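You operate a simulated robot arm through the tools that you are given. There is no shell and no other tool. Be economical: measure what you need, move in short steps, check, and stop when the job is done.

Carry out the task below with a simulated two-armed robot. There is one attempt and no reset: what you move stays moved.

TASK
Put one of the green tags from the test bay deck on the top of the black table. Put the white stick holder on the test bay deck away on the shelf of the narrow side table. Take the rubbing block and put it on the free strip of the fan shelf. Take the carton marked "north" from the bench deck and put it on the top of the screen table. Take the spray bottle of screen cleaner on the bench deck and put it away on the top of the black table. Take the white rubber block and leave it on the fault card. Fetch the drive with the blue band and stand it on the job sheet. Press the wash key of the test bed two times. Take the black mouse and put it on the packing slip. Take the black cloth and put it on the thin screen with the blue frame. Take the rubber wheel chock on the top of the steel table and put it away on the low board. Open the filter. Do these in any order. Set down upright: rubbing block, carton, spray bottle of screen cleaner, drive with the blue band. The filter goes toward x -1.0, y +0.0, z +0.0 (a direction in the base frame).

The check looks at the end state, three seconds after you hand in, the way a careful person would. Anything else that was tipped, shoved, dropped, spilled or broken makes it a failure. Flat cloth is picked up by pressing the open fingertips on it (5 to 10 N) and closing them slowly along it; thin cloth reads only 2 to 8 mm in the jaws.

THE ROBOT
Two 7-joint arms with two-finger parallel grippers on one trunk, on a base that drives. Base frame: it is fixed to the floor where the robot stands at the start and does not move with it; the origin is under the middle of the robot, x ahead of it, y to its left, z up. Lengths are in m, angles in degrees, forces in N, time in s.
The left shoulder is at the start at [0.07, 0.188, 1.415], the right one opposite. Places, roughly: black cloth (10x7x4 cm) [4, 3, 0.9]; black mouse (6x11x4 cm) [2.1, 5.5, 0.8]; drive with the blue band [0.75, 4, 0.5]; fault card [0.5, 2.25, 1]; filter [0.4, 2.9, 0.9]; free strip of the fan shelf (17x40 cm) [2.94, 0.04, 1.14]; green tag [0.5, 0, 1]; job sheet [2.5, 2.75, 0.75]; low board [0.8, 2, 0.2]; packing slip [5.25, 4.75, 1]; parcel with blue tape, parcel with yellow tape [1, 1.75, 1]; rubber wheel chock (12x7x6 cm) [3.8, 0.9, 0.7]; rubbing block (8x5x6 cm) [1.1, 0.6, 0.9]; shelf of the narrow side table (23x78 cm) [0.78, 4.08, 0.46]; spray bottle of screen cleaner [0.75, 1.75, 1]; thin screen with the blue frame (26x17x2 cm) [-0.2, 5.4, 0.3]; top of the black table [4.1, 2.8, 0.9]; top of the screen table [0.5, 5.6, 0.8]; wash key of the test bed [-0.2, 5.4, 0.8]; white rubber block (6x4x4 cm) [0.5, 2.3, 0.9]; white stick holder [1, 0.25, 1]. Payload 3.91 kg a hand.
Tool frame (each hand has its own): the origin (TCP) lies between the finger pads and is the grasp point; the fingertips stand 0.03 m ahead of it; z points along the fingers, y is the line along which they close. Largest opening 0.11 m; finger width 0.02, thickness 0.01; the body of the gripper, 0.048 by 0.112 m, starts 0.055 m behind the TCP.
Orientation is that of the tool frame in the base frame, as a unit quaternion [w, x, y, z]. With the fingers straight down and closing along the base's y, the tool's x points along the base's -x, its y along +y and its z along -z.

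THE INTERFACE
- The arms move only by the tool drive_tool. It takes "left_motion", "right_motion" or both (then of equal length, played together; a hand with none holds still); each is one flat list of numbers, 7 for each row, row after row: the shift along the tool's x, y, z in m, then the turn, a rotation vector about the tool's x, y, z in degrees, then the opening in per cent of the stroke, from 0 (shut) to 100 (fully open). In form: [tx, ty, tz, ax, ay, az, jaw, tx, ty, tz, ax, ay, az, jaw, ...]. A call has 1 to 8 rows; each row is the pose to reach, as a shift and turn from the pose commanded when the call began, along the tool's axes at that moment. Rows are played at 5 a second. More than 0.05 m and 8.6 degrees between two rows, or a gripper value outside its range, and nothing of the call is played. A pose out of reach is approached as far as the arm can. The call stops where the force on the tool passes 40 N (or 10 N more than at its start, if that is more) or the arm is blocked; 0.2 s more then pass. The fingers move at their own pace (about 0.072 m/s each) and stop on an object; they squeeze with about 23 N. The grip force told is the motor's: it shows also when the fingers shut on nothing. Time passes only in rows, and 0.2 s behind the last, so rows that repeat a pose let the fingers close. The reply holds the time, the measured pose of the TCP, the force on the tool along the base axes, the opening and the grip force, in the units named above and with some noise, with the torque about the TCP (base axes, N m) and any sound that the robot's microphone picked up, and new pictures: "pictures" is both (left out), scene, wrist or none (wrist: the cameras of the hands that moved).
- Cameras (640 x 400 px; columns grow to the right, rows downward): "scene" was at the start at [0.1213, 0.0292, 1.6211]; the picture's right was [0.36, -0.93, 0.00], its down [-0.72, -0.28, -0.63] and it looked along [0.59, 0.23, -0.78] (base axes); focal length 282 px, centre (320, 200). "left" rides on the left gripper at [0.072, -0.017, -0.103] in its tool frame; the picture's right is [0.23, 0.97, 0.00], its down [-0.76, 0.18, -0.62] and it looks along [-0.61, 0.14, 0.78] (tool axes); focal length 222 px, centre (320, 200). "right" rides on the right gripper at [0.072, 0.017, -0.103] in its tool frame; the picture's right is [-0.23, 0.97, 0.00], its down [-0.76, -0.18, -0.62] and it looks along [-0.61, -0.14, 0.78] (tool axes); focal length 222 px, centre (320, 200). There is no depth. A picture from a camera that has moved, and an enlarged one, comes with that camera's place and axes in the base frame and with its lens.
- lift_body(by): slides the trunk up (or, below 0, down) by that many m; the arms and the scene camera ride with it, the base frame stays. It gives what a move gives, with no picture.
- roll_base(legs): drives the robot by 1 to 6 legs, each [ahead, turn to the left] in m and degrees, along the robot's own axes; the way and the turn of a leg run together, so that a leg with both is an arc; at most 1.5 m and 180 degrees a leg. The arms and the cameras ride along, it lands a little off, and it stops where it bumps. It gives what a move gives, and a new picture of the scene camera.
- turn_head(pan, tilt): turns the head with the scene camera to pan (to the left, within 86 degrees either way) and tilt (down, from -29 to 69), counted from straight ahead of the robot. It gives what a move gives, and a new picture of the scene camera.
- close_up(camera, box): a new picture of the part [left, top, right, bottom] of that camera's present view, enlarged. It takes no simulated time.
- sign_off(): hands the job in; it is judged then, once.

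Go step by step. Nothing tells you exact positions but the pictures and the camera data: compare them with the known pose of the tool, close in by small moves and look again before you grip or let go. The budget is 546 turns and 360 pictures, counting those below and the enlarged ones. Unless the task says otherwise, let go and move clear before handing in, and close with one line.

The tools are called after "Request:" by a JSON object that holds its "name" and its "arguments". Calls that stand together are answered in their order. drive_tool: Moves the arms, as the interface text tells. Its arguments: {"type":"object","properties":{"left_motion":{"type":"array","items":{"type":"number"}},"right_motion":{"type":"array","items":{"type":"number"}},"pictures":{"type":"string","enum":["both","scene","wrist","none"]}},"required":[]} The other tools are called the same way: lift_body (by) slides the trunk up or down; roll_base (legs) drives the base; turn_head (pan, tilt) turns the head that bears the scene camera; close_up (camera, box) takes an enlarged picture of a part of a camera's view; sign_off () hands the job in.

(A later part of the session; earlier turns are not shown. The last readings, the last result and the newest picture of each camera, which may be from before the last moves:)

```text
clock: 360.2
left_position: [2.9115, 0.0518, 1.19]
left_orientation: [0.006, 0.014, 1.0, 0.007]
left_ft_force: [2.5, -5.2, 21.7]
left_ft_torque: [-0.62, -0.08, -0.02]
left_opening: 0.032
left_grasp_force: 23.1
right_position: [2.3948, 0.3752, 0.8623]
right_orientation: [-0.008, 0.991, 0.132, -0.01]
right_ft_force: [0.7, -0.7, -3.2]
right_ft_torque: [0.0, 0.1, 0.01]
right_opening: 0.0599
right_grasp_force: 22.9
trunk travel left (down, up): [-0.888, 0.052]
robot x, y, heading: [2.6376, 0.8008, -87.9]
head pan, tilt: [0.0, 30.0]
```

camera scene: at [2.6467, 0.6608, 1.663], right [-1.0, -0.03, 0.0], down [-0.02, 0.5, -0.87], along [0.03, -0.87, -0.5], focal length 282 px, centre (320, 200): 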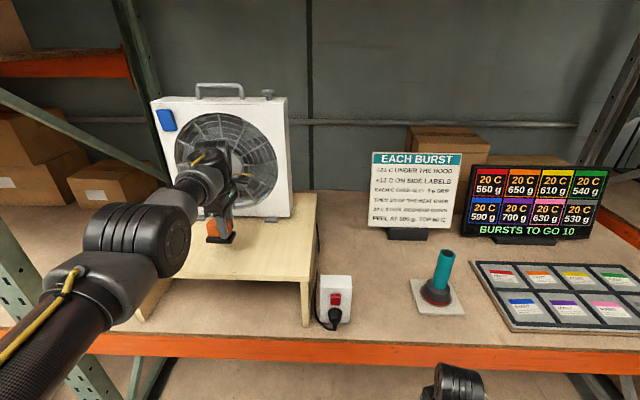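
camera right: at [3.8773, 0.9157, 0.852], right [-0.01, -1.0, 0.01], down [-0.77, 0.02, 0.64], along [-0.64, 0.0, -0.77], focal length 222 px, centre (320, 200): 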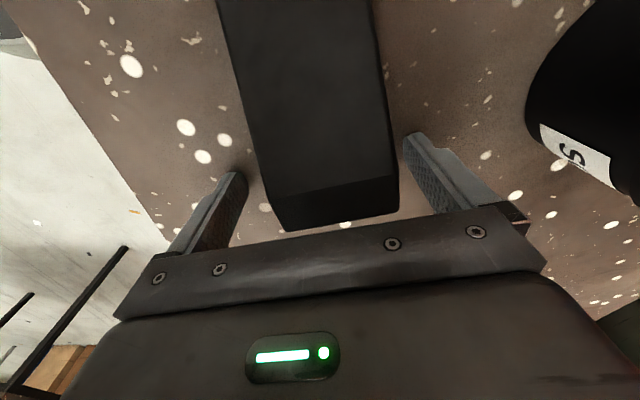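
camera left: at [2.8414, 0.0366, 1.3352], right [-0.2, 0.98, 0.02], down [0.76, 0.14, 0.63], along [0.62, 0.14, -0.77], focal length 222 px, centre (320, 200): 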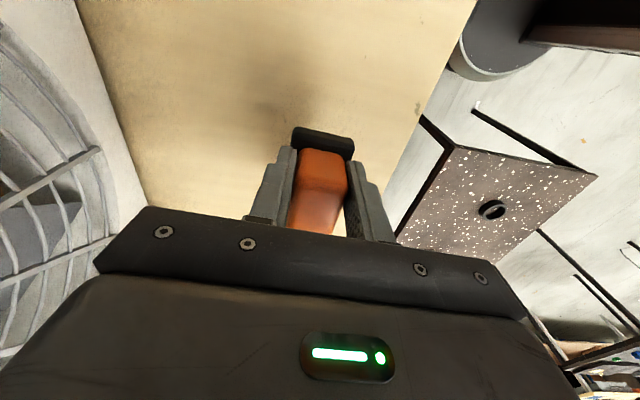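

The block rests on the shelf. I'll open, then raise the trunk.

Request:
{"name": "drive_tool", "arguments": {"left_motion": [0, 0, 0, 0, 0, 0, 30, 0, 0, 0, 0, 0, 0, 50, 0, 0, 0, 0, 0, 0, 65, 0, 0, 0, 0, 0, 0, 65], "pictures": "none"}}

Request:
{"name": "lift_body", "arguments": {"by": 0.05}}

Request:
{"name": "close_up", "arguments": {"camera": "left", "box": [0, 0, 640, 400]}}

```text
clock: 361.2
left_position: [2.9123, 0.0548, 1.1876]
left_orientation: [0.005, 0.014, 1.0, 0.01]
left_ft_force: [0.5, 4.3, 9.3]
left_ft_torque: [-0.22, 0.06, -0.06]
left_opening: 0.0695
left_grasp_force: 0.0
right_position: [2.3938, 0.3765, 0.8635]
right_orientation: [-0.008, 0.991, 0.132, -0.01]
right_ft_force: [-0.2, -0.2, -3.9]
right_ft_torque: [-0.05, 0.1, -0.02]
right_opening: 0.0598
right_grasp_force: 23.3
trunk travel left (down, up): [-0.888, 0.052]
robot x, y, heading: [2.6441, 0.7988, -88.0]
head pan, tilt: [0.0, 30.0]
```

```text
clock: 362.2
left_position: [2.9137, 0.0524, 1.2344]
left_orientation: [0.005, 0.014, 1.0, 0.011]
left_ft_force: [0.3, -0.6, -0.5]
left_ft_torque: [0.03, -0.01, 0.08]
left_opening: 0.0717
left_grasp_force: 0.1
right_position: [2.3934, 0.3738, 0.9109]
right_orientation: [-0.01, 0.991, 0.132, -0.011]
right_ft_force: [-0.8, 0.6, -3.8]
right_ft_torque: [0.0, 0.13, 0.0]
right_opening: 0.0598
right_grasp_force: 23.1
trunk travel left (down, up): [-0.938, 0.002]
robot x, y, heading: [2.6391, 0.8006, -88.0]
head pan, tilt: [0.0, 30.0]
```

```text
1.00 times, centred on (320, 200) of left
camera zoom: at [2.8392, 0.0342, 1.3361], right [-0.2, 0.98, 0.02], down [0.76, 0.14, 0.63], along [0.62, 0.14, -0.77], focal length 222 px, centre (320, 200)
```

zoom: 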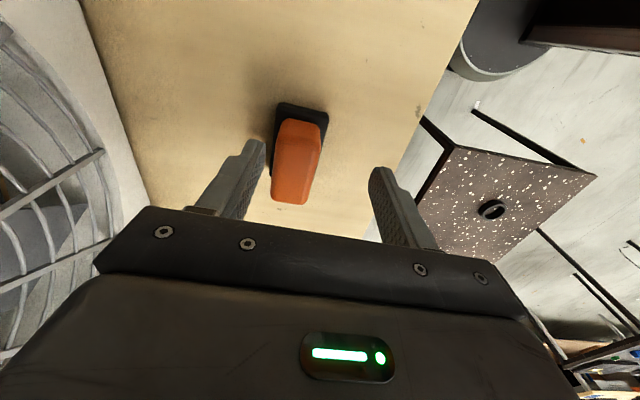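

The block stands upright on the strip. I'll slide the open fingers out sideways along x before backing away.

Request:
{"name": "drive_tool", "arguments": {"left_motion": [0.035, 0, -0.003, 0, 0, 0, 66, 0.07, 0, -0.005, 0, 0, 0, 66, 0.105, 0, -0.005, 0, 0, 0, 66], "pictures": "none"}}

Request:
{"name": "roll_base", "arguments": {"legs": [[-0.5, 0]]}}

Request:
{"name": "close_up", "arguments": {"camera": "scene", "box": [160, 60, 340, 220]}}

```text
clock: 363.0
left_position: [2.8087, 0.0571, 1.2406]
left_orientation: [0.006, 0.013, 1.0, 0.01]
left_ft_force: [0.0, 0.1, -0.2]
left_ft_torque: [0.01, 0.0, -0.02]
left_opening: 0.0726
left_grasp_force: 0.0
right_position: [2.3936, 0.3741, 0.9123]
right_orientation: [-0.008, 0.991, 0.132, -0.011]
right_ft_force: [-0.6, 0.2, -3.6]
right_ft_torque: [-0.03, 0.09, -0.02]
right_opening: 0.0602
right_grasp_force: 22.9
trunk travel left (down, up): [-0.938, 0.002]
robot x, y, heading: [2.6418, 0.7997, -88.2]
head pan, tilt: [0.0, 30.0]
```

```text
clock: 365.9
left_position: [2.7906, 0.5478, 1.2392]
left_orientation: [0.006, 0.016, 1.0, 0.011]
left_ft_force: [0.3, -0.4, -0.1]
left_ft_torque: [0.01, 0.04, -0.02]
left_opening: 0.0725
left_grasp_force: 0.1
right_position: [2.3765, 0.8669, 0.9122]
right_orientation: [-0.008, 0.991, 0.13, -0.011]
right_ft_force: [0.0, -0.5, -3.9]
right_ft_torque: [0.0, 0.13, 0.0]
right_opening: 0.0597
right_grasp_force: 23.1
trunk travel left (down, up): [-0.938, 0.002]
robot x, y, heading: [2.625, 1.2932, -88.5]
head pan, tilt: [0.0, 30.0]
camera scene: at [2.6283, 1.1502, 1.6647], right [-1.0, -0.03, 0.0], down [-0.01, 0.5, -0.87], along [0.02, -0.86, -0.5], focal length 282 px, centre (320, 200)
```

scene: 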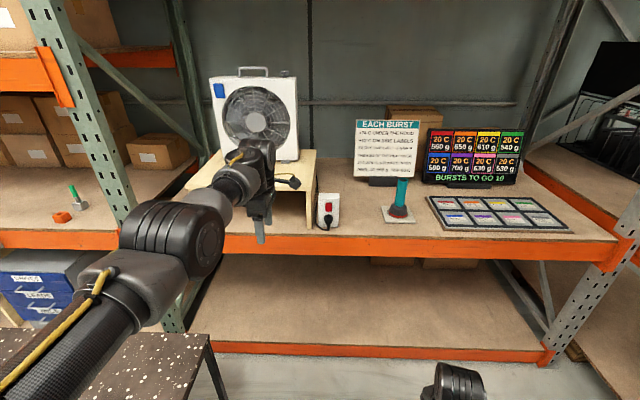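

```text
2.50 times, centred on (250, 140) of scene
camera zoom: at [2.6283, 1.1502, 1.6647], right [-1.0, -0.03, 0.0], down [-0.01, 0.5, -0.87], along [0.02, -0.86, -0.5], focal length 705 px, centre (495, 350)
```

zoom: 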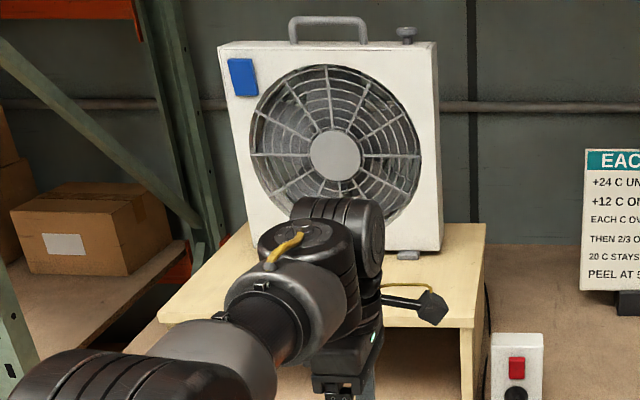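

Rubbing block delivered. Next is the stick holder: I'll retract both arms somewhat and drive to the rear right of the test bay.

Request:
{"name": "drive_tool", "arguments": {"left_motion": [0, 0.04, 0.02, 0, 0, 0, 66, 0, 0.08, 0.04, 0, 0, 0, 66, 0, 0.12, 0.06, 0, 0, 0, 66, 0, 0.16, 0.08, 0, 0, 0, 66], "right_motion": [0.007, -0.025, 0, 0, 0, 0, 45, 0.014, -0.05, 0, 0, 0, 0, 45, 0.02, -0.075, 0, 0, 0, 0, 45, 0.026, -0.1, 0, 0, 0, 0, 45], "pictures": "none"}}

Request:
{"name": "roll_base", "arguments": {"legs": [[0, -91.5], [0.6, 0], [0, 90], [0.62, 0], [0, -90]]}}

Request:
{"name": "turn_head", "arguments": {"pan": 25, "tilt": 40}}

```text
clock: 366.9
left_position: [2.7363, 0.6343, 1.1443]
left_orientation: [0.002, 0.015, 1.0, 0.01]
left_ft_force: [-0.4, 0.7, 1.0]
left_ft_torque: [0.01, -0.03, -0.03]
left_opening: 0.0727
left_grasp_force: 0.1
left hand out of reach, approached as far as the arm can: row 2, 3, 4
right_position: [2.3746, 0.9712, 0.9132]
right_orientation: [-0.008, 0.991, 0.13, -0.012]
right_ft_force: [0.2, 0.1, -2.6]
right_ft_torque: [-0.02, 0.11, 0.02]
right_opening: 0.0601
right_grasp_force: 22.8
trunk travel left (down, up): [-0.938, 0.002]
robot x, y, heading: [2.6253, 1.2922, -88.4]
head pan, tilt: [0.0, 30.0]
```

```text
clock: 384.9
left_position: [1.3514, 0.6038, 1.1438]
left_orientation: [0.011, 0.733, 0.68, 0.003]
left_ft_force: [0.7, -0.1, 0.7]
left_ft_torque: [0.01, -0.03, 0.04]
left_opening: 0.0724
left_grasp_force: 0.1
right_position: [1.7027, 0.9521, 0.912]
right_orientation: [-0.013, 0.779, -0.627, -0.001]
right_ft_force: [-0.4, 0.2, -3.4]
right_ft_torque: [0.11, 0.0, -0.03]
right_opening: 0.06
right_grasp_force: 23.2
trunk travel left (down, up): [-0.938, 0.002]
robot x, y, heading: [2.0105, 0.686, 179.3]
head pan, tilt: [0.0, 30.0]
camera scene: at [1.8709, 0.6929, 1.6649], right [0.02, 1.0, 0.0], down [0.5, -0.01, -0.87], along [-0.87, 0.01, -0.5], focal length 282 px, centre (320, 200)
```

scene: 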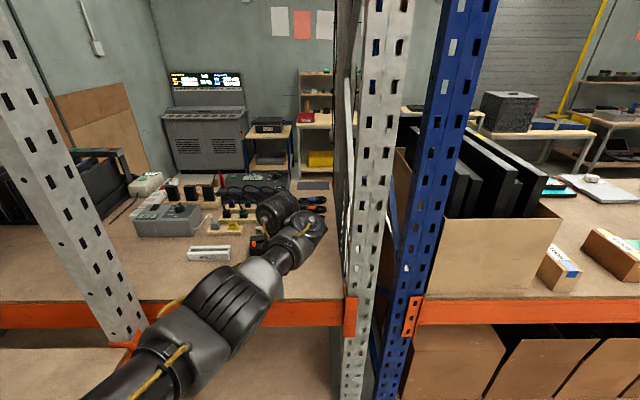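

```text
clock: 385.8
left_position: [1.3511, 0.606, 1.1429]
left_orientation: [0.011, 0.734, 0.679, 0.003]
left_ft_force: [-0.1, -0.3, 0.1]
left_ft_torque: [0.0, 0.0, -0.03]
left_opening: 0.0724
left_grasp_force: 0.1
right_position: [1.7032, 0.9526, 0.9127]
right_orientation: [-0.013, 0.779, -0.627, -0.001]
right_ft_force: [-0.2, -0.1, -3.2]
right_ft_torque: [0.12, -0.02, -0.02]
right_opening: 0.0602
right_grasp_force: 23.0
trunk travel left (down, up): [-0.938, 0.002]
robot x, y, heading: [2.0138, 0.69, 179.3]
head pan, tilt: [25.0, 40.0]
camera scene: at [1.8838, 0.6573, 1.6496], right [-0.41, 0.91, 0.0], down [0.59, 0.26, -0.77], along [-0.7, -0.31, -0.64], focal length 282 px, centre (320, 200)
```

scene: 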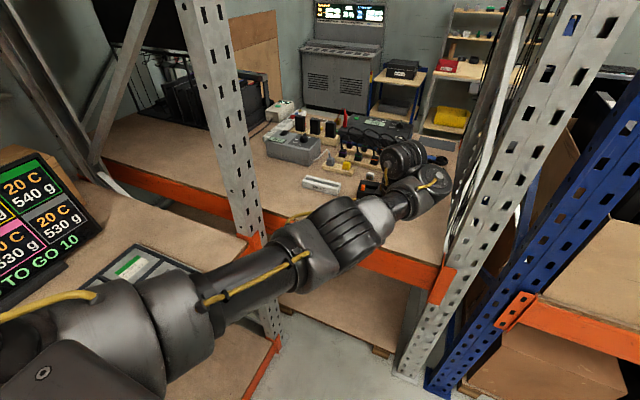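

The holder is at about [0.98, 0.27], turned some 15°. I'll drive in and turn left 15° so the gripper squares up with it.

Request:
{"name": "roll_base", "arguments": {"legs": [[0.3, 0], [0, 15]]}}

Request:
{"name": "close_up", "arguments": {"camera": "left", "box": [0, 0, 640, 400]}}

```text
clock: 388.7
left_position: [1.0951, 0.4368, 1.1422]
left_orientation: [0.012, 0.636, 0.772, 0.005]
left_ft_force: [-0.8, -0.9, -0.2]
left_ft_torque: [-0.04, -0.02, 0.01]
left_opening: 0.0724
left_grasp_force: 0.0
right_position: [1.344, 0.865, 0.913]
right_orientation: [-0.013, 0.856, -0.516, -0.003]
right_ft_force: [0.3, 0.2, -3.2]
right_ft_torque: [0.09, 0.03, 0.01]
right_opening: 0.0599
right_grasp_force: 23.0
trunk travel left (down, up): [-0.938, 0.002]
robot x, y, heading: [1.7139, 0.6911, -165.6]
head pan, tilt: [25.0, 40.0]
camera scene: at [1.596, 0.6287, 1.6495], right [-0.64, 0.77, 0.0], down [0.5, 0.41, -0.77], along [-0.59, -0.49, -0.64], focal length 282 px, centre (320, 200)
```

scene: 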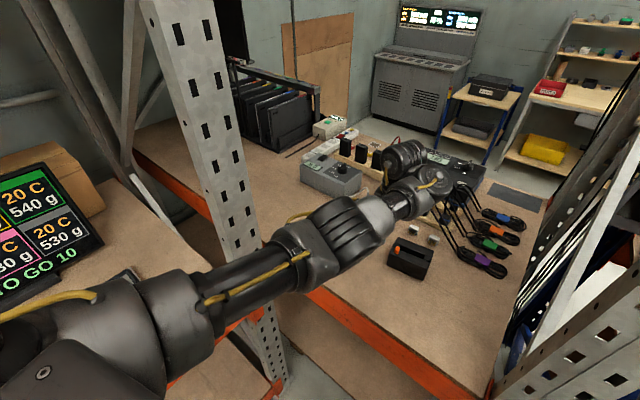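

```text
1.00 times, centred on (320, 200) of left
camera zoom: at [1.0631, 0.5055, 1.2439], right [0.91, 0.41, 0.02], down [0.31, -0.71, 0.63], along [0.27, -0.57, -0.77], focal length 222 px, centre (320, 200)
```

zoom: 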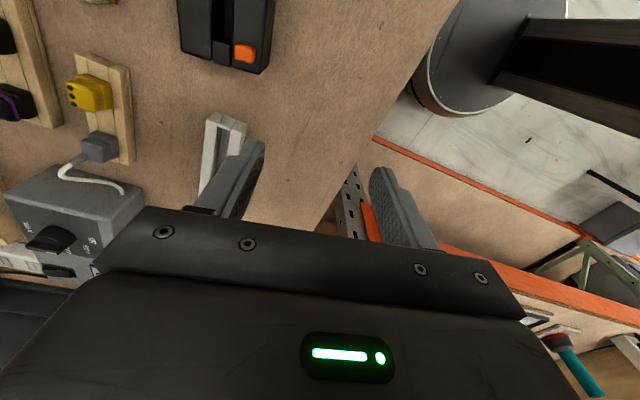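

I need about 7 cm more reach. I'll pull the right hand further back to keep it clear of the upright, then drive ahead.

Request:
{"name": "drive_tool", "arguments": {"right_motion": [0.006, -0.026, 0, 0, 0, 0, 45, 0.012, -0.052, 0, 0, 0, 0, 45, 0.0185, -0.078, 0, 0, 0, 0, 45], "left_motion": [-0.03, -0.02, 0.01, 0, 0, 0, 80, -0.06, -0.04, 0.02, 0, 0, 0, 80, -0.09, -0.06, 0.03, 0, 0, 0, 80], "pictures": "none"}}

Request:
{"name": "roll_base", "arguments": {"legs": [[0.09, 0]]}}

Request:
{"name": "close_up", "arguments": {"camera": "left", "box": [0, 0, 640, 400]}}

```text
clock: 389.5
left_position: [1.0581, 0.3351, 1.1121]
left_orientation: [0.009, 0.635, 0.772, 0.005]
left_ft_force: [-0.1, -0.5, 0.0]
left_ft_torque: [0.01, 0.01, 0.01]
left_opening: 0.0881
left_grasp_force: 0.1
right_position: [1.4236, 0.8829, 0.915]
right_orientation: [-0.012, 0.856, -0.517, -0.005]
right_ft_force: [0.2, 1.0, -3.5]
right_ft_torque: [0.07, 0.08, 0.02]
right_opening: 0.0601
right_grasp_force: 23.2
trunk travel left (down, up): [-0.938, 0.002]
robot x, y, heading: [1.7118, 0.6928, -165.3]
head pan, tilt: [25.0, 40.0]
```

```text
clock: 390.6
left_position: [0.9801, 0.3162, 1.1173]
left_orientation: [0.008, 0.635, 0.772, 0.002]
left_ft_force: [0.5, 0.8, 0.0]
left_ft_torque: [0.03, 0.12, -0.02]
left_opening: 0.0882
left_grasp_force: 0.0
right_position: [1.3417, 0.8629, 0.9167]
right_orientation: [-0.011, 0.857, -0.515, -0.005]
right_ft_force: [1.0, 0.6, -3.2]
right_ft_torque: [0.08, 0.08, 0.02]
right_opening: 0.06
right_grasp_force: 22.9
trunk travel left (down, up): [-0.938, 0.002]
robot x, y, heading: [1.6278, 0.6742, -165.4]
head pan, tilt: [25.0, 40.0]
camera scene: at [1.5233, 0.6089, 1.6507], right [-0.64, 0.77, 0.0], down [0.49, 0.41, -0.77], along [-0.59, -0.49, -0.64], focal length 282 px, centre (320, 200)
```

scene: 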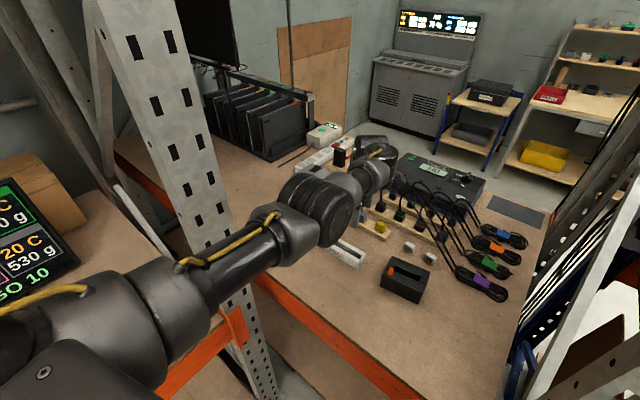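

```text
1.00 times, centred on (320, 200) of left
camera zoom: at [0.9475, 0.3847, 1.2189], right [0.91, 0.41, 0.01], down [0.31, -0.71, 0.63], along [0.27, -0.57, -0.77], focal length 222 px, centre (320, 200)
```

zoom: 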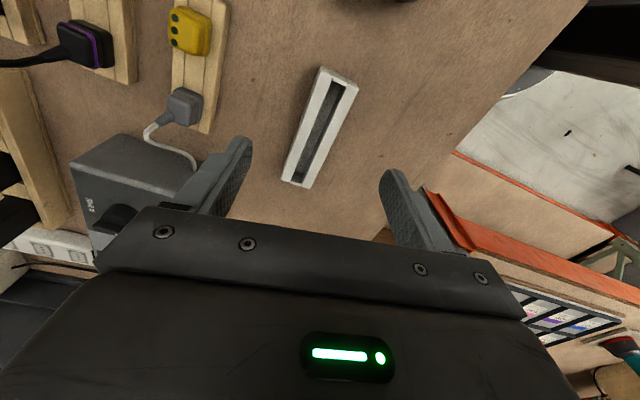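

The holder's centre is [0.996, 0.272], nearly along y. I'll align and descend to z ≈ 0.97.

Request:
{"name": "drive_tool", "arguments": {"left_motion": [-0.02, 0.003, 0.03, 0, 0, 4, 80, -0.04, 0.006, 0.06, 0, 0, 8.5, 80, -0.046, 0.007, 0.105, 0, 0, 8.7, 80, -0.046, 0.007, 0.147, 0, 0, 8.7, 80], "pictures": "wrist"}}

```text
clock: 391.6
left_position: [1.0, 0.2705, 0.9777]
left_orientation: [0.01, 0.692, 0.722, 0.006]
left_ft_force: [0.5, 1.3, 0.3]
left_ft_torque: [0.01, 0.01, 0.02]
left_opening: 0.0881
left_grasp_force: 0.1
left hand out of reach, approached as far as the arm can: row 4
right_position: [1.3361, 0.8629, 0.9147]
right_orientation: [-0.013, 0.857, -0.516, -0.004]
right_ft_force: [-0.5, 0.2, -4.1]
right_ft_torque: [0.14, 0.07, 0.01]
right_opening: 0.0598
right_grasp_force: 22.7
trunk travel left (down, up): [-0.938, 0.002]
robot x, y, heading: [1.6221, 0.6738, -165.3]
head pan, tilt: [25.0, 40.0]
camera left: at [0.9787, 0.3422, 1.0809], right [0.96, 0.27, 0.02], down [0.2, -0.75, 0.63], along [0.18, -0.6, -0.78], focal length 222 px, centre (320, 200)
```

left: 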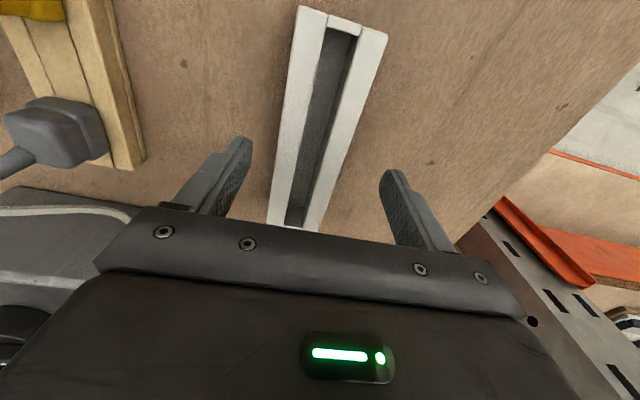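

Centred. I'll lower by the trunk.

Request:
{"name": "lift_body", "arguments": {"by": -0.04}}

Request:
{"name": "close_up", "arguments": {"camera": "left", "box": [0, 0, 640, 400]}}

```text
clock: 392.5
left_position: [1.0016, 0.2701, 0.9395]
left_orientation: [0.01, 0.692, 0.722, 0.006]
left_ft_force: [0.1, 0.0, 0.8]
left_ft_torque: [0.0, -0.01, 0.02]
left_opening: 0.0879
left_grasp_force: 0.1
right_position: [1.3371, 0.8614, 0.875]
right_orientation: [-0.012, 0.857, -0.516, -0.003]
right_ft_force: [0.2, -0.8, -3.7]
right_ft_torque: [0.09, 0.06, -0.01]
right_opening: 0.0601
right_grasp_force: 23.4
trunk travel left (down, up): [-0.898, 0.042]
robot x, y, heading: [1.625, 0.6692, -165.5]
head pan, tilt: [25.0, 40.0]
```

```text
1.00 times, centred on (320, 200) of left
camera zoom: at [0.979, 0.3432, 1.0418], right [0.96, 0.27, 0.02], down [0.2, -0.75, 0.63], along [0.18, -0.61, -0.77], focal length 222 px, centre (320, 200)
```

zoom: 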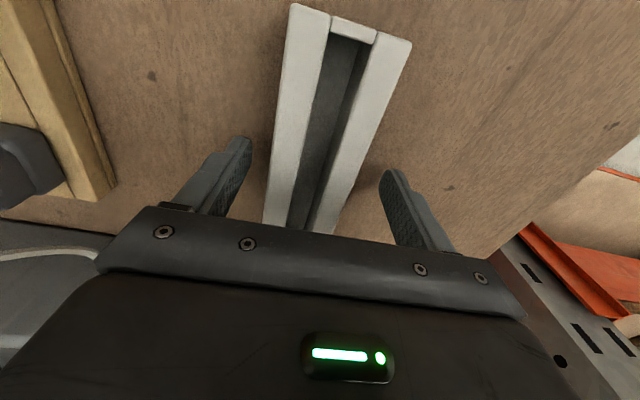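

Request:
{"name": "lift_body", "arguments": {"by": -0.006}}

Request:
{"name": "drive_tool", "arguments": {"left_motion": [0, 0, 0, 0, 0, 0, 60, 0, 0, 0, 0, 0, 0, 40, 0, 0, 0, 0, 0, 0, 25, 0, 0, 0, 0, 0, 0, 25], "pictures": "none"}}

Request:
{"name": "lift_body", "arguments": {"by": 0.045}}

Request:
{"name": "close_up", "arguments": {"camera": "left", "box": [0, 0, 640, 400]}}

```text
clock: 393.0
left_position: [1.0012, 0.2702, 0.9335]
left_orientation: [0.011, 0.692, 0.722, 0.005]
left_ft_force: [0.1, -0.2, -0.1]
left_ft_torque: [-0.02, 0.01, 0.04]
left_opening: 0.0879
left_grasp_force: 0.0
right_position: [1.3365, 0.8613, 0.8683]
right_orientation: [-0.013, 0.856, -0.516, -0.004]
right_ft_force: [0.0, 0.3, -3.3]
right_ft_torque: [0.13, 0.04, -0.04]
right_opening: 0.0598
right_grasp_force: 23.5
trunk travel left (down, up): [-0.892, 0.048]
robot x, y, heading: [1.6248, 0.674, -165.3]
head pan, tilt: [25.0, 40.0]
```

```text
clock: 394.0
left_position: [0.9997, 0.2711, 0.9329]
left_orientation: [0.011, 0.692, 0.722, 0.005]
left_ft_force: [-1.6, -0.8, 1.2]
left_ft_torque: [-0.2, 0.13, -0.13]
left_opening: 0.05
left_grasp_force: 22.9
right_position: [1.3365, 0.8627, 0.8694]
right_orientation: [-0.013, 0.857, -0.515, -0.003]
right_ft_force: [-0.4, -0.1, -3.6]
right_ft_torque: [0.12, 0.05, 0.02]
right_opening: 0.0601
right_grasp_force: 23.2
trunk travel left (down, up): [-0.892, 0.048]
robot x, y, heading: [1.6241, 0.6728, -165.4]
head pan, tilt: [25.0, 40.0]
```

```text
clock: 394.9
left_position: [1.0004, 0.2702, 0.977]
left_orientation: [0.011, 0.692, 0.722, 0.007]
left_ft_force: [-0.6, 1.1, -2.7]
left_ft_torque: [0.04, 0.0, 0.01]
left_opening: 0.0499
left_grasp_force: 22.7
right_position: [1.3356, 0.8612, 0.9138]
right_orientation: [-0.014, 0.856, -0.516, -0.003]
right_ft_force: [0.4, 0.7, -4.1]
right_ft_torque: [0.1, 0.07, 0.01]
right_opening: 0.0599
right_grasp_force: 23.4
trunk travel left (down, up): [-0.937, 0.003]
robot x, y, heading: [1.6239, 0.6732, -165.3]
head pan, tilt: [25.0, 40.0]
```

```text
1.00 times, centred on (320, 200) of left
camera zoom: at [0.978, 0.3425, 1.0794], right [0.96, 0.27, 0.02], down [0.19, -0.75, 0.63], along [0.19, -0.6, -0.77], focal length 222 px, centre (320, 200)
```

zoom: 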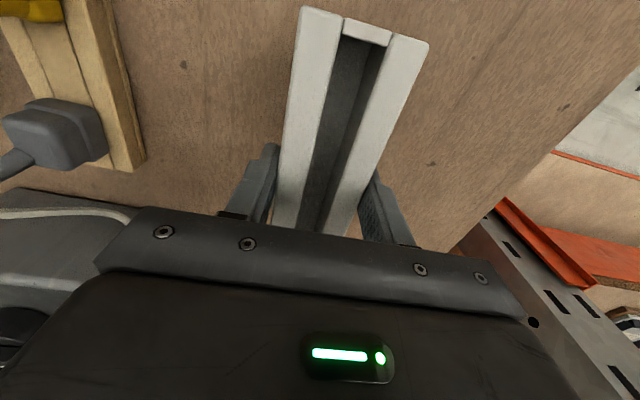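

The holder is held (50 mm). To slide it under the side table's top it must be held level with a tilted hand, so I'll turn it 80° here, set it down and regrasp it tilted.

Request:
{"name": "drive_tool", "arguments": {"left_motion": [0.002, 0.005, 0, 0, 0, 8.5, 25, 0.004, 0.01, 0, 0, 0, 17, 25, 0.006, 0.015, 0, 0, 0, 25.5, 25, 0.009, 0.02, 0, 0, 0, 34, 25, 0.011, 0.025, 0, 0, 0, 42.5, 25, 0.013, 0.03, 0, 0, 0, 51, 25, 0.015, 0.035, 0, 0, 0, 59.5, 25, 0.018, 0.041, 0, 0, 0, 68, 25], "pictures": "none"}}

Request:
{"name": "drive_tool", "arguments": {"left_motion": [0, 0, 0, 0, 0, 5, 25, 0, 0, 0, 0, 0, 10, 25], "pictures": "both"}}

```text
clock: 396.7
left_position: [1.0409, 0.2897, 0.979]
left_orientation: [0.005, 0.977, 0.211, 0.011]
left_ft_force: [0.0, 0.6, -4.3]
left_ft_torque: [0.05, -0.06, -0.01]
left_opening: 0.0496
left_grasp_force: 23.1
right_position: [1.3374, 0.8617, 0.9139]
right_orientation: [-0.013, 0.857, -0.515, -0.003]
right_ft_force: [-0.2, 0.5, -3.4]
right_ft_torque: [0.12, 0.02, -0.03]
right_opening: 0.0601
right_grasp_force: 23.3
trunk travel left (down, up): [-0.937, 0.003]
robot x, y, heading: [1.6236, 0.6705, -165.6]
head pan, tilt: [25.0, 40.0]
```

```text
clock: 397.3
left_position: [1.0408, 0.2889, 0.9786]
left_orientation: [0.004, 0.992, 0.124, 0.011]
left_ft_force: [-0.5, 0.0, -3.4]
left_ft_torque: [0.0, 0.01, 0.02]
left_opening: 0.0498
left_grasp_force: 22.8
right_position: [1.3362, 0.862, 0.9131]
right_orientation: [-0.012, 0.857, -0.516, -0.003]
right_ft_force: [-0.6, -0.1, -3.0]
right_ft_torque: [0.09, 0.05, 0.02]
right_opening: 0.0599
right_grasp_force: 23.4
trunk travel left (down, up): [-0.937, 0.003]
robot x, y, heading: [1.6278, 0.6714, -165.4]
head pan, tilt: [25.0, 40.0]
camera scene: at [1.5114, 0.6052, 1.6485], right [-0.64, 0.77, 0.0], down [0.5, 0.41, -0.77], along [-0.59, -0.49, -0.64], focal length 282 px, centre (320, 200)
camera left: at [1.1048, 0.3243, 1.0829], right [0.46, -0.89, 0.02], down [-0.71, -0.36, 0.61], along [-0.53, -0.29, -0.79], focal length 222 px, centre (320, 200)
```

scene: 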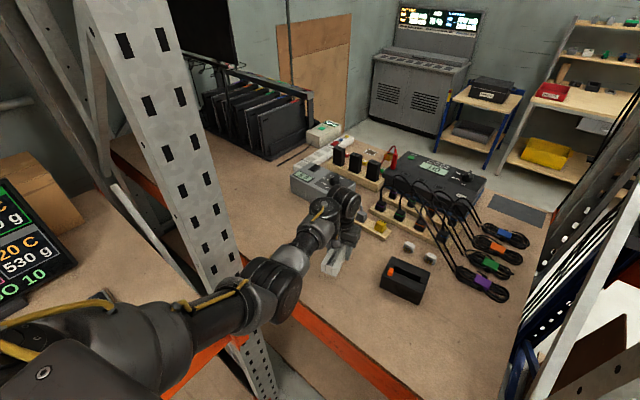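
left: 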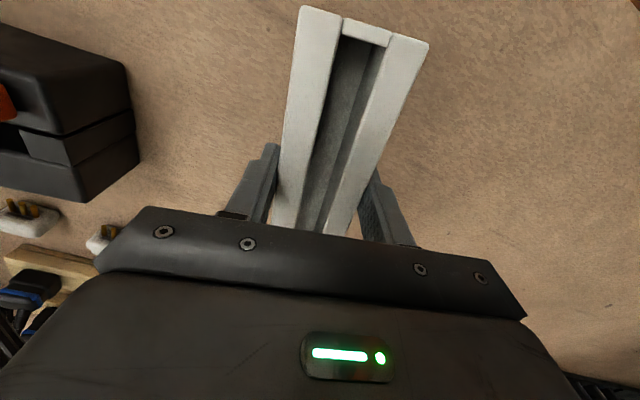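

Turned. I'll set it down here.

Request:
{"name": "drive_tool", "arguments": {"left_motion": [0, 0, 0.025, 0, 0, 0, 25, 0, 0, 0.04, 0, 0, 0, 25, 0, 0, 0.044, 0, 0, 0, 25], "pictures": "none"}}

```text
clock: 398.1
left_position: [1.0416, 0.2909, 0.9356]
left_orientation: [0.004, 0.992, 0.125, 0.01]
left_ft_force: [0.1, 0.1, -0.9]
left_ft_torque: [0.01, 0.24, 0.02]
left_opening: 0.0502
left_grasp_force: 22.7
right_position: [1.337, 0.8615, 0.9127]
right_orientation: [-0.013, 0.857, -0.516, -0.003]
right_ft_force: [0.3, 0.7, -3.9]
right_ft_torque: [0.12, 0.05, -0.03]
right_opening: 0.06
right_grasp_force: 23.3
trunk travel left (down, up): [-0.937, 0.003]
robot x, y, heading: [1.6251, 0.6712, -165.6]
head pan, tilt: [25.0, 40.0]
```

Request:
{"name": "drive_tool", "arguments": {"left_motion": [0, 0, 0, 0, 0, 0, 50, 0, 0, 0, 0, 0, 0, 80, 0, 0, -0.03, 0, 0, 0, 80, 0.02, 0, -0.07, 0, 0, 0, 80, 0.05, 0, -0.09, 0, 0, 0, 80, 0.08, 0, -0.09, 0, 0, 0, 80], "pictures": "none"}}

Request:
{"name": "drive_tool", "arguments": {"left_motion": [0, 0, 0, 0, -7.5, 0, 80, 0, 0, 0, 0, -15, 0, 80, 0, 0, 0, 0, -22.5, 0, 80, 0, 0, 0, 0, -30, 0, 80, 0, 0, 0, 0, -37.5, 0, 80, 0, 0, 0, 0, -45, 0, 80], "pictures": "both"}}

```text
clock: 399.3
left_position: [1.0732, 0.2996, 1.0188]
left_orientation: [0.004, 0.992, 0.129, -0.001]
left_ft_force: [-17.5, 14.5, -33.9]
left_ft_torque: [-2.77, 0.45, 1.66]
left_opening: 0.088
left_grasp_force: 0.0
right_position: [1.3378, 0.8621, 0.9128]
right_orientation: [-0.013, 0.856, -0.516, -0.004]
right_ft_force: [0.0, 0.0, -3.8]
right_ft_torque: [0.05, 0.04, 0.02]
right_opening: 0.0598
right_grasp_force: 23.1
trunk travel left (down, up): [-0.937, 0.003]
robot x, y, heading: [1.6263, 0.6756, -165.6]
head pan, tilt: [25.0, 40.0]
stopped in row 5 (left hand): the force on the tool passed its limit (the readings are from after the stop); the commanded pose is now the measured one
```

```text
clock: 400.7
left_position: [1.0734, 0.298, 1.0196]
left_orientation: [0.052, 0.916, 0.116, -0.381]
left_ft_force: [0.0, -0.5, -0.7]
left_ft_torque: [0.0, -0.02, -0.03]
left_opening: 0.0879
left_grasp_force: 0.1
right_position: [1.3385, 0.8622, 0.9137]
right_orientation: [-0.013, 0.857, -0.516, -0.004]
right_ft_force: [0.2, -0.5, -3.9]
right_ft_torque: [0.11, 0.06, 0.03]
right_opening: 0.0601
right_grasp_force: 22.7
trunk travel left (down, up): [-0.937, 0.003]
robot x, y, heading: [1.6226, 0.6731, -165.3]
head pan, tilt: [25.0, 40.0]
camera scene: at [1.5126, 0.6048, 1.6486], right [-0.64, 0.77, 0.0], down [0.5, 0.41, -0.77], along [-0.59, -0.49, -0.64], focal length 282 px, centre (320, 200)
camera left: at [1.1896, 0.346, 1.0388], right [0.4, -0.9, -0.15], down [-0.05, -0.19, 0.98], along [-0.91, -0.39, -0.12], focal length 222 px, centre (320, 200)
```

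scene: 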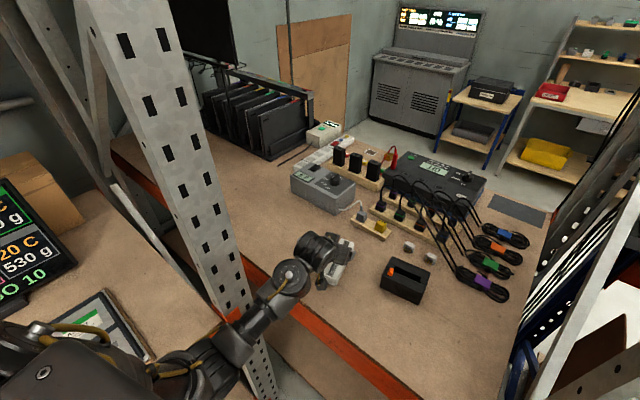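
left: 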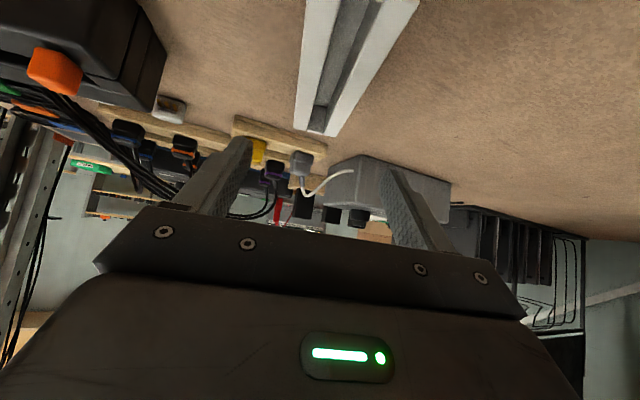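

Tilted and clear. I'll approach the holder's middle again along the tilted axis.

Request:
{"name": "drive_tool", "arguments": {"left_motion": [0.014, 0.005, 0.025, 0, 0, 0, 80, 0.028, 0.01, 0.05, 0, 0, 0, 80], "pictures": "wrist"}}

```text
clock: 401.3
left_position: [1.0613, 0.2831, 0.9608]
left_orientation: [0.051, 0.917, 0.115, -0.378]
left_ft_force: [-0.2, 0.4, -0.7]
left_ft_torque: [0.01, 0.03, -0.02]
left_opening: 0.0879
left_grasp_force: 0.0
right_position: [1.3371, 0.861, 0.9132]
right_orientation: [-0.012, 0.857, -0.516, -0.004]
right_ft_force: [-0.4, 0.2, -2.9]
right_ft_torque: [0.09, 0.05, 0.01]
right_opening: 0.0601
right_grasp_force: 22.8
trunk travel left (down, up): [-0.937, 0.003]
robot x, y, heading: [1.6248, 0.6697, -165.8]
head pan, tilt: [25.0, 40.0]
camera left: at [1.1763, 0.3316, 0.9819], right [0.4, -0.9, -0.15], down [-0.05, -0.19, 0.98], along [-0.91, -0.39, -0.12], focal length 222 px, centre (320, 200)
```

left: 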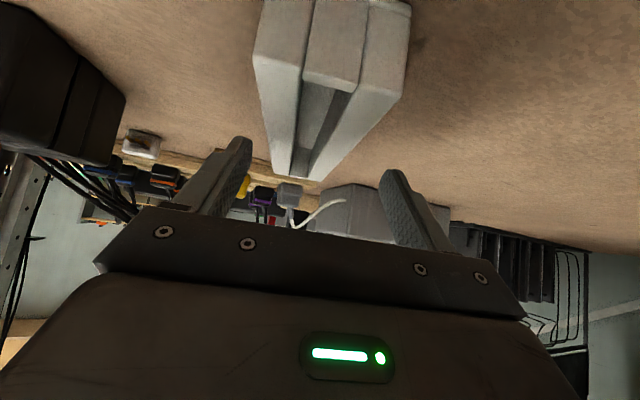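

Request:
{"name": "drive_tool", "arguments": {"left_motion": [0.004, 0, 0.018, 0, 0, 0, 80, 0.0075, 0, 0.034, 0, 0, 0, 80], "pictures": "none"}}

Request:
{"name": "drive_tool", "arguments": {"left_motion": [0, 0, 0, 0, 0, 0, 55, 0, 0, 0, 0, 0, 0, 30, 0, 0, 0, 0, 0, 0, 30, -0.02, 0, -0.02, 0, 0, 0, 30, -0.04, 0, -0.04, 0, 0, 0, 30], "pictures": "both"}}

```text
clock: 401.9
left_position: [1.0421, 0.28, 0.9314]
left_orientation: [0.052, 0.917, 0.116, -0.378]
left_ft_force: [0.4, 0.0, 0.8]
left_ft_torque: [0.0, 0.03, 0.01]
left_opening: 0.0881
left_grasp_force: 0.1
right_position: [1.3358, 0.8619, 0.9128]
right_orientation: [-0.014, 0.856, -0.516, -0.004]
right_ft_force: [-0.3, 0.0, -3.8]
right_ft_torque: [0.08, 0.06, 0.0]
right_opening: 0.0596
right_grasp_force: 22.6
trunk travel left (down, up): [-0.937, 0.003]
robot x, y, heading: [1.6295, 0.6701, -165.3]
head pan, tilt: [25.0, 40.0]
```

```text
clock: 403.1
left_position: [1.0418, 0.2808, 0.9882]
left_orientation: [0.052, 0.917, 0.115, -0.378]
left_ft_force: [0.1, -0.1, -2.9]
left_ft_torque: [0.0, 0.04, 0.0]
left_opening: 0.0499
left_grasp_force: 23.0
right_position: [1.3371, 0.8607, 0.9127]
right_orientation: [-0.013, 0.857, -0.516, -0.003]
right_ft_force: [0.7, 0.1, -3.5]
right_ft_torque: [0.08, 0.03, 0.0]
right_opening: 0.06
right_grasp_force: 23.6
trunk travel left (down, up): [-0.937, 0.003]
robot x, y, heading: [1.6257, 0.666, -165.6]
head pan, tilt: [25.0, 40.0]
camera scene: at [1.5117, 0.6059, 1.6485], right [-0.64, 0.77, 0.0], down [0.5, 0.41, -0.77], along [-0.59, -0.49, -0.64], focal length 282 px, centre (320, 200)
camera left: at [1.158, 0.3282, 1.011], right [0.4, -0.9, -0.15], down [-0.06, -0.19, 0.98], along [-0.91, -0.38, -0.13], focal length 222 px, centre (320, 200)
```

scene: 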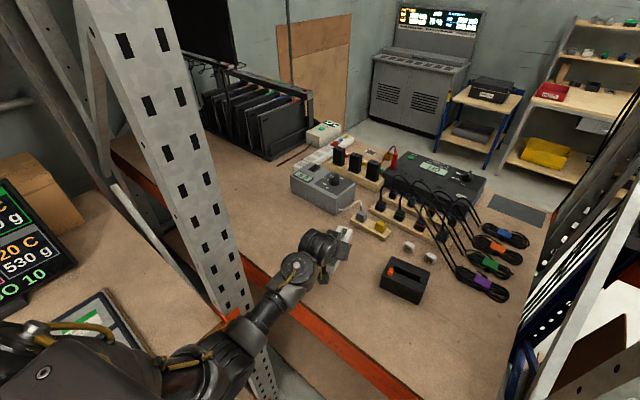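
left: 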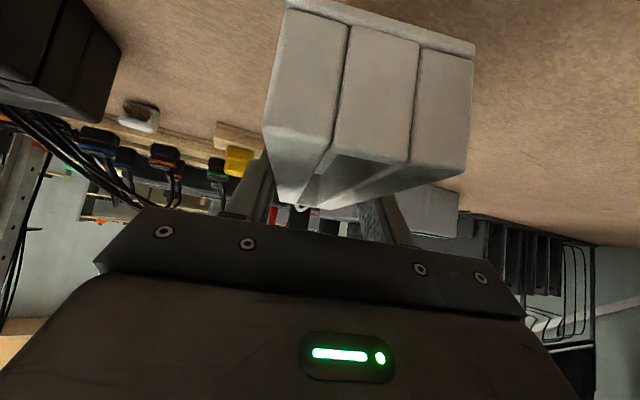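

The holder is now held level with a tilted hand. I'll back out, retract the arm and drive to the side table's passage.

Request:
{"name": "roll_base", "arguments": {"legs": [[-0.25, 0]]}}

Request:
{"name": "drive_tool", "arguments": {"left_motion": [0.03, 0, -0.03, 0, 0, 0, 30, 0.06, 0, -0.06, 0, 0, 0, 30, 0.09, 0, -0.09, 0, 0, 0, 30, 0.125, 0, -0.125, 0, 0, 0, 30], "pictures": "none"}}

Request:
{"name": "roll_base", "arguments": {"legs": [[0, -99.5], [1.35, 0], [0, -5], [1.4, 0], [1.25, 0], [0, 90]]}}

```text
clock: 404.9
left_position: [1.2767, 0.3425, 0.9882]
left_orientation: [0.051, 0.918, 0.114, -0.377]
left_ft_force: [0.3, 0.3, -4.0]
left_ft_torque: [0.01, -0.01, 0.0]
left_opening: 0.0501
left_grasp_force: 23.1
right_position: [1.5749, 0.9236, 0.9138]
right_orientation: [-0.013, 0.855, -0.518, -0.003]
right_ft_force: [0.3, -0.2, -2.9]
right_ft_torque: [0.1, 0.09, -0.01]
right_opening: 0.06
right_grasp_force: 23.1
trunk travel left (down, up): [-0.937, 0.003]
robot x, y, heading: [1.8653, 0.7312, -165.6]
head pan, tilt: [25.0, 40.0]
camera scene: at [1.748, 0.6668, 1.6484], right [-0.63, 0.77, 0.0], down [0.5, 0.41, -0.77], along [-0.59, -0.49, -0.64], focal length 282 px, centre (320, 200)
```

scene: 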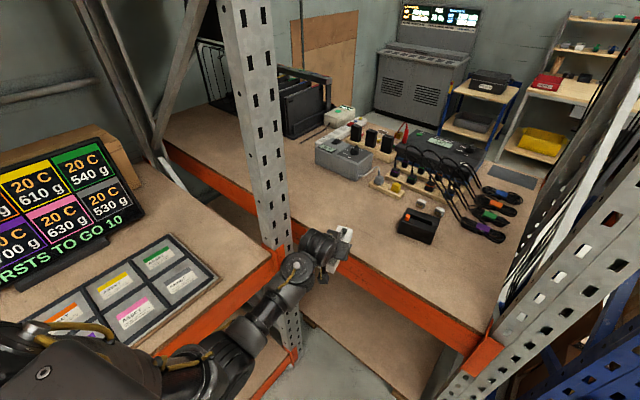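

```text
clock: 405.9
left_position: [1.4511, 0.3853, 0.9909]
left_orientation: [0.05, 0.917, 0.114, -0.38]
left_ft_force: [0.6, 0.3, -3.2]
left_ft_torque: [0.0, 0.0, -0.01]
left_opening: 0.0499
left_grasp_force: 23.0
right_position: [1.5777, 0.9245, 0.9139]
right_orientation: [-0.014, 0.855, -0.518, -0.004]
right_ft_force: [0.0, 0.0, -4.4]
right_ft_torque: [0.11, 0.06, 0.0]
right_opening: 0.0601
right_grasp_force: 23.2
trunk travel left (down, up): [-0.937, 0.003]
robot x, y, heading: [1.8634, 0.7318, -165.5]
head pan, tilt: [25.0, 40.0]
```

```text
clock: 433.8
left_position: [1.3, 4.5151, 0.9903]
left_orientation: [0.004, 0.924, 0.0, -0.382]
left_ft_force: [0.1, -0.2, -3.7]
left_ft_torque: [0.04, -0.02, -0.02]
left_opening: 0.0498
left_grasp_force: 22.4
right_position: [1.5557, 5.0056, 0.9137]
right_orientation: [-0.014, 0.784, -0.621, -0.002]
right_ft_force: [-0.5, -0.1, -2.3]
right_ft_torque: [0.09, 0.04, -0.03]
right_opening: 0.0602
right_grasp_force: 23.2
trunk travel left (down, up): [-0.937, 0.003]
robot x, y, heading: [1.7887, 4.752, -180.2]
head pan, tilt: [25.0, 40.0]
camera scene: at [1.6607, 4.7154, 1.6485], right [-0.42, 0.91, 0.0], down [0.58, 0.27, -0.77], along [-0.69, -0.32, -0.64], focal length 282 px, centre (320, 200)
```

scene: 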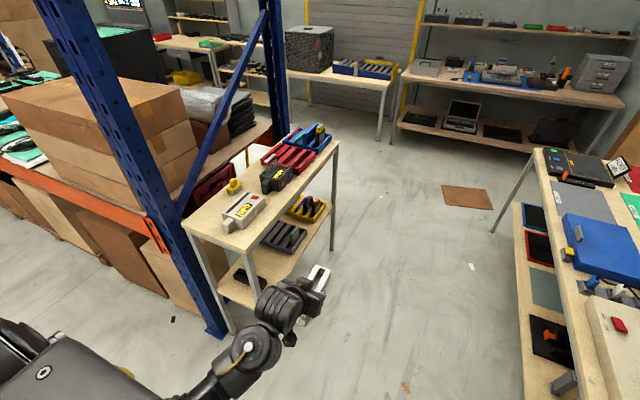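

I'll steer to y ≈ 4.87 and face the side table.

Request:
{"name": "roll_base", "arguments": {"legs": [[0, -8], [0.97, 0], [0, 97.5]]}}

Request:
{"name": "turn_head", "arguments": {"pan": 0, "tilt": 45}}

```text
clock: 443.5
left_position: [1.065, 4.3938, 0.9898]
left_orientation: [0.271, 0.66, 0.647, -0.271]
left_ft_force: [-0.9, 0.5, -3.5]
left_ft_torque: [-0.01, 0.0, -0.03]
left_opening: 0.0502
left_grasp_force: 22.6
right_position: [0.5779, 4.6596, 0.9148]
right_orientation: [-0.008, 0.994, 0.108, -0.012]
right_ft_force: [-0.3, 1.0, -3.7]
right_ft_torque: [0.0, 0.13, -0.01]
right_opening: 0.06
right_grasp_force: 23.3
trunk travel left (down, up): [-0.937, 0.003]
robot x, y, heading: [0.8385, 4.8851, -90.9]
head pan, tilt: [25.0, 40.0]
camera scene: at [0.8731, 4.7602, 1.6485], right [-0.91, -0.41, 0.0], down [-0.26, 0.59, -0.77], along [0.31, -0.7, -0.64], focal length 282 px, centre (320, 200)
```

scene: 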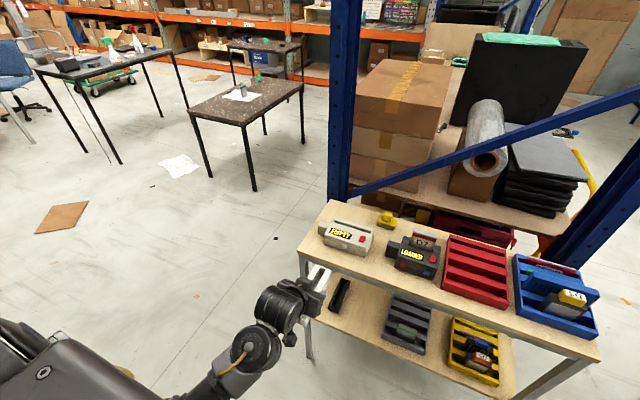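

```text
clock: 444.4
left_position: [1.0639, 4.3948, 0.988]
left_orientation: [0.269, 0.66, 0.646, -0.271]
left_ft_force: [0.0, 0.3, -3.3]
left_ft_torque: [0.0, -0.02, -0.02]
left_opening: 0.0497
left_grasp_force: 23.3
right_position: [0.5782, 4.6593, 0.9131]
right_orientation: [-0.008, 0.994, 0.108, -0.011]
right_ft_force: [-0.9, 0.2, -3.5]
right_ft_torque: [-0.02, 0.12, 0.03]
right_opening: 0.0599
right_grasp_force: 22.9
trunk travel left (down, up): [-0.937, 0.003]
robot x, y, heading: [0.8388, 4.8848, -91.0]
head pan, tilt: [0.0, 45.0]
camera scene: at [0.8374, 4.7565, 1.6413], right [-1.0, 0.02, 0.0], down [0.01, 0.71, -0.71], along [-0.01, -0.71, -0.71], focal length 282 px, centre (320, 200)
```

scene: 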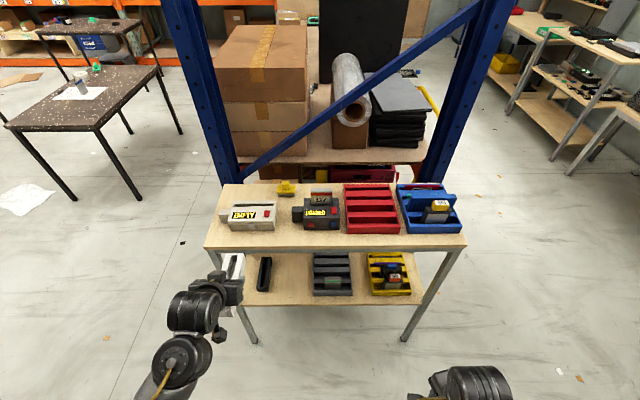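

The free gap on the shelf is x ≈ 0.86–1.04. I'll lower the trunk, move 7 cm closer and line the holder up at x ≈ 0.95.

Request:
{"name": "lift_body", "arguments": {"by": -0.4}}

Request:
{"name": "roll_base", "arguments": {"legs": [[0.07, 0]]}}

Request:
{"name": "drive_tool", "arguments": {"left_motion": [0, -0.04, 0, 0, 0, 0, 30, 0, -0.08, 0, 0, 0, 0, 30, 0, -0.113, 0, 0, 0, 0, 30], "pictures": "both"}}

```text
clock: 448.2
left_position: [1.0649, 4.3939, 0.5898]
left_orientation: [0.271, 0.66, 0.647, -0.27]
left_ft_force: [1.0, 0.3, -3.4]
left_ft_torque: [0.02, 0.0, -0.03]
left_opening: 0.0498
left_grasp_force: 22.7
right_position: [0.5779, 4.6593, 0.5134]
right_orientation: [-0.008, 0.994, 0.108, -0.011]
right_ft_force: [0.2, -0.1, -2.6]
right_ft_torque: [0.0, 0.09, 0.05]
right_opening: 0.06
right_grasp_force: 23.6
trunk travel left (down, up): [-0.537, 0.403]
robot x, y, heading: [0.8369, 4.887, -90.9]
head pan, tilt: [0.0, 45.0]
```

```text
clock: 449.2
left_position: [1.0632, 4.326, 0.5894]
left_orientation: [0.27, 0.66, 0.648, -0.269]
left_ft_force: [-0.7, 0.3, -4.6]
left_ft_torque: [0.04, -0.01, 0.01]
left_opening: 0.05
left_grasp_force: 22.9
right_position: [0.5756, 4.5896, 0.5121]
right_orientation: [-0.01, 0.994, 0.107, -0.011]
right_ft_force: [0.0, 0.0, -4.0]
right_ft_torque: [-0.02, 0.1, -0.02]
right_opening: 0.06
right_grasp_force: 22.6
trunk travel left (down, up): [-0.537, 0.403]
robot x, y, heading: [0.8393, 4.8194, -91.0]
head pan, tilt: [0.0, 45.0]
camera scene: at [0.8361, 4.6862, 1.2411], right [-1.0, 0.02, 0.0], down [0.01, 0.71, -0.71], along [-0.01, -0.71, -0.71], focal length 282 px, centre (320, 200)
```

scene: 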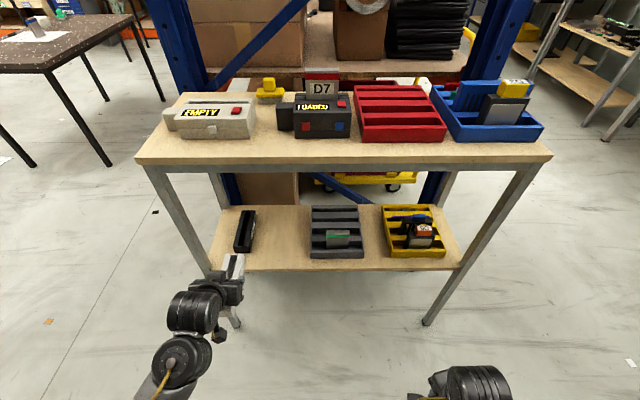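

```text
clock: 450.0
left_position: [0.9481, 4.3289, 0.5882]
left_orientation: [0.27, 0.66, 0.647, -0.268]
left_ft_force: [-0.3, 0.0, -3.6]
left_ft_torque: [0.0, -0.02, 0.0]
left_opening: 0.0504
left_grasp_force: 23.2
right_position: [0.5781, 4.5895, 0.5134]
right_orientation: [-0.008, 0.994, 0.108, -0.011]
right_ft_force: [-0.3, -0.3, -3.8]
right_ft_torque: [-0.01, 0.09, 0.02]
right_opening: 0.0599
right_grasp_force: 22.9
trunk travel left (down, up): [-0.537, 0.403]
robot x, y, heading: [0.8409, 4.8185, -90.6]
head pan, tilt: [0.0, 45.0]
camera scene: at [0.835, 4.6876, 1.2413], right [-1.0, 0.02, 0.0], down [0.01, 0.71, -0.71], along [-0.01, -0.71, -0.71], focal length 282 px, centre (320, 200)
camera left: at [0.934, 4.4527, 0.6098], right [0.98, 0.15, -0.15], down [0.17, -0.1, 0.98], along [0.13, -0.98, -0.12], focal length 222 px, centre (320, 200)
```

scene: 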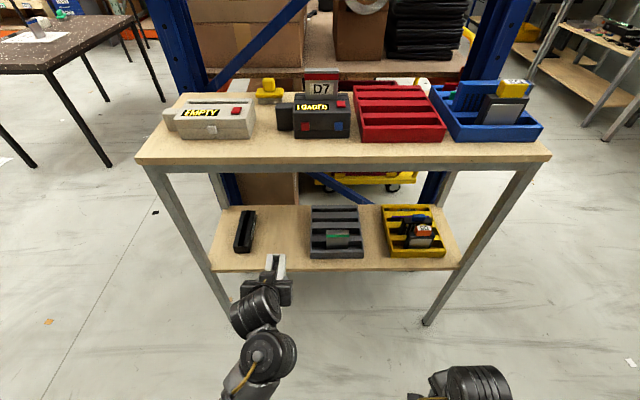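
left: 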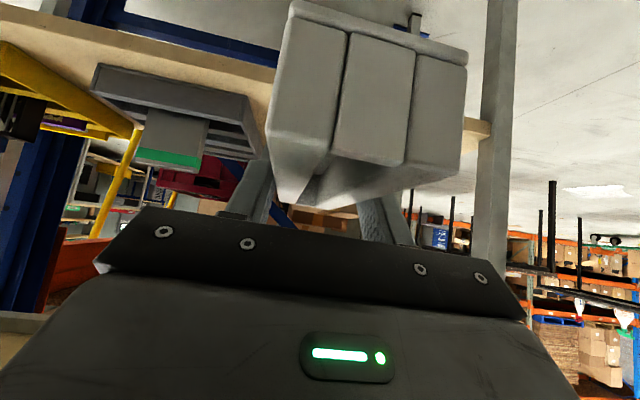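

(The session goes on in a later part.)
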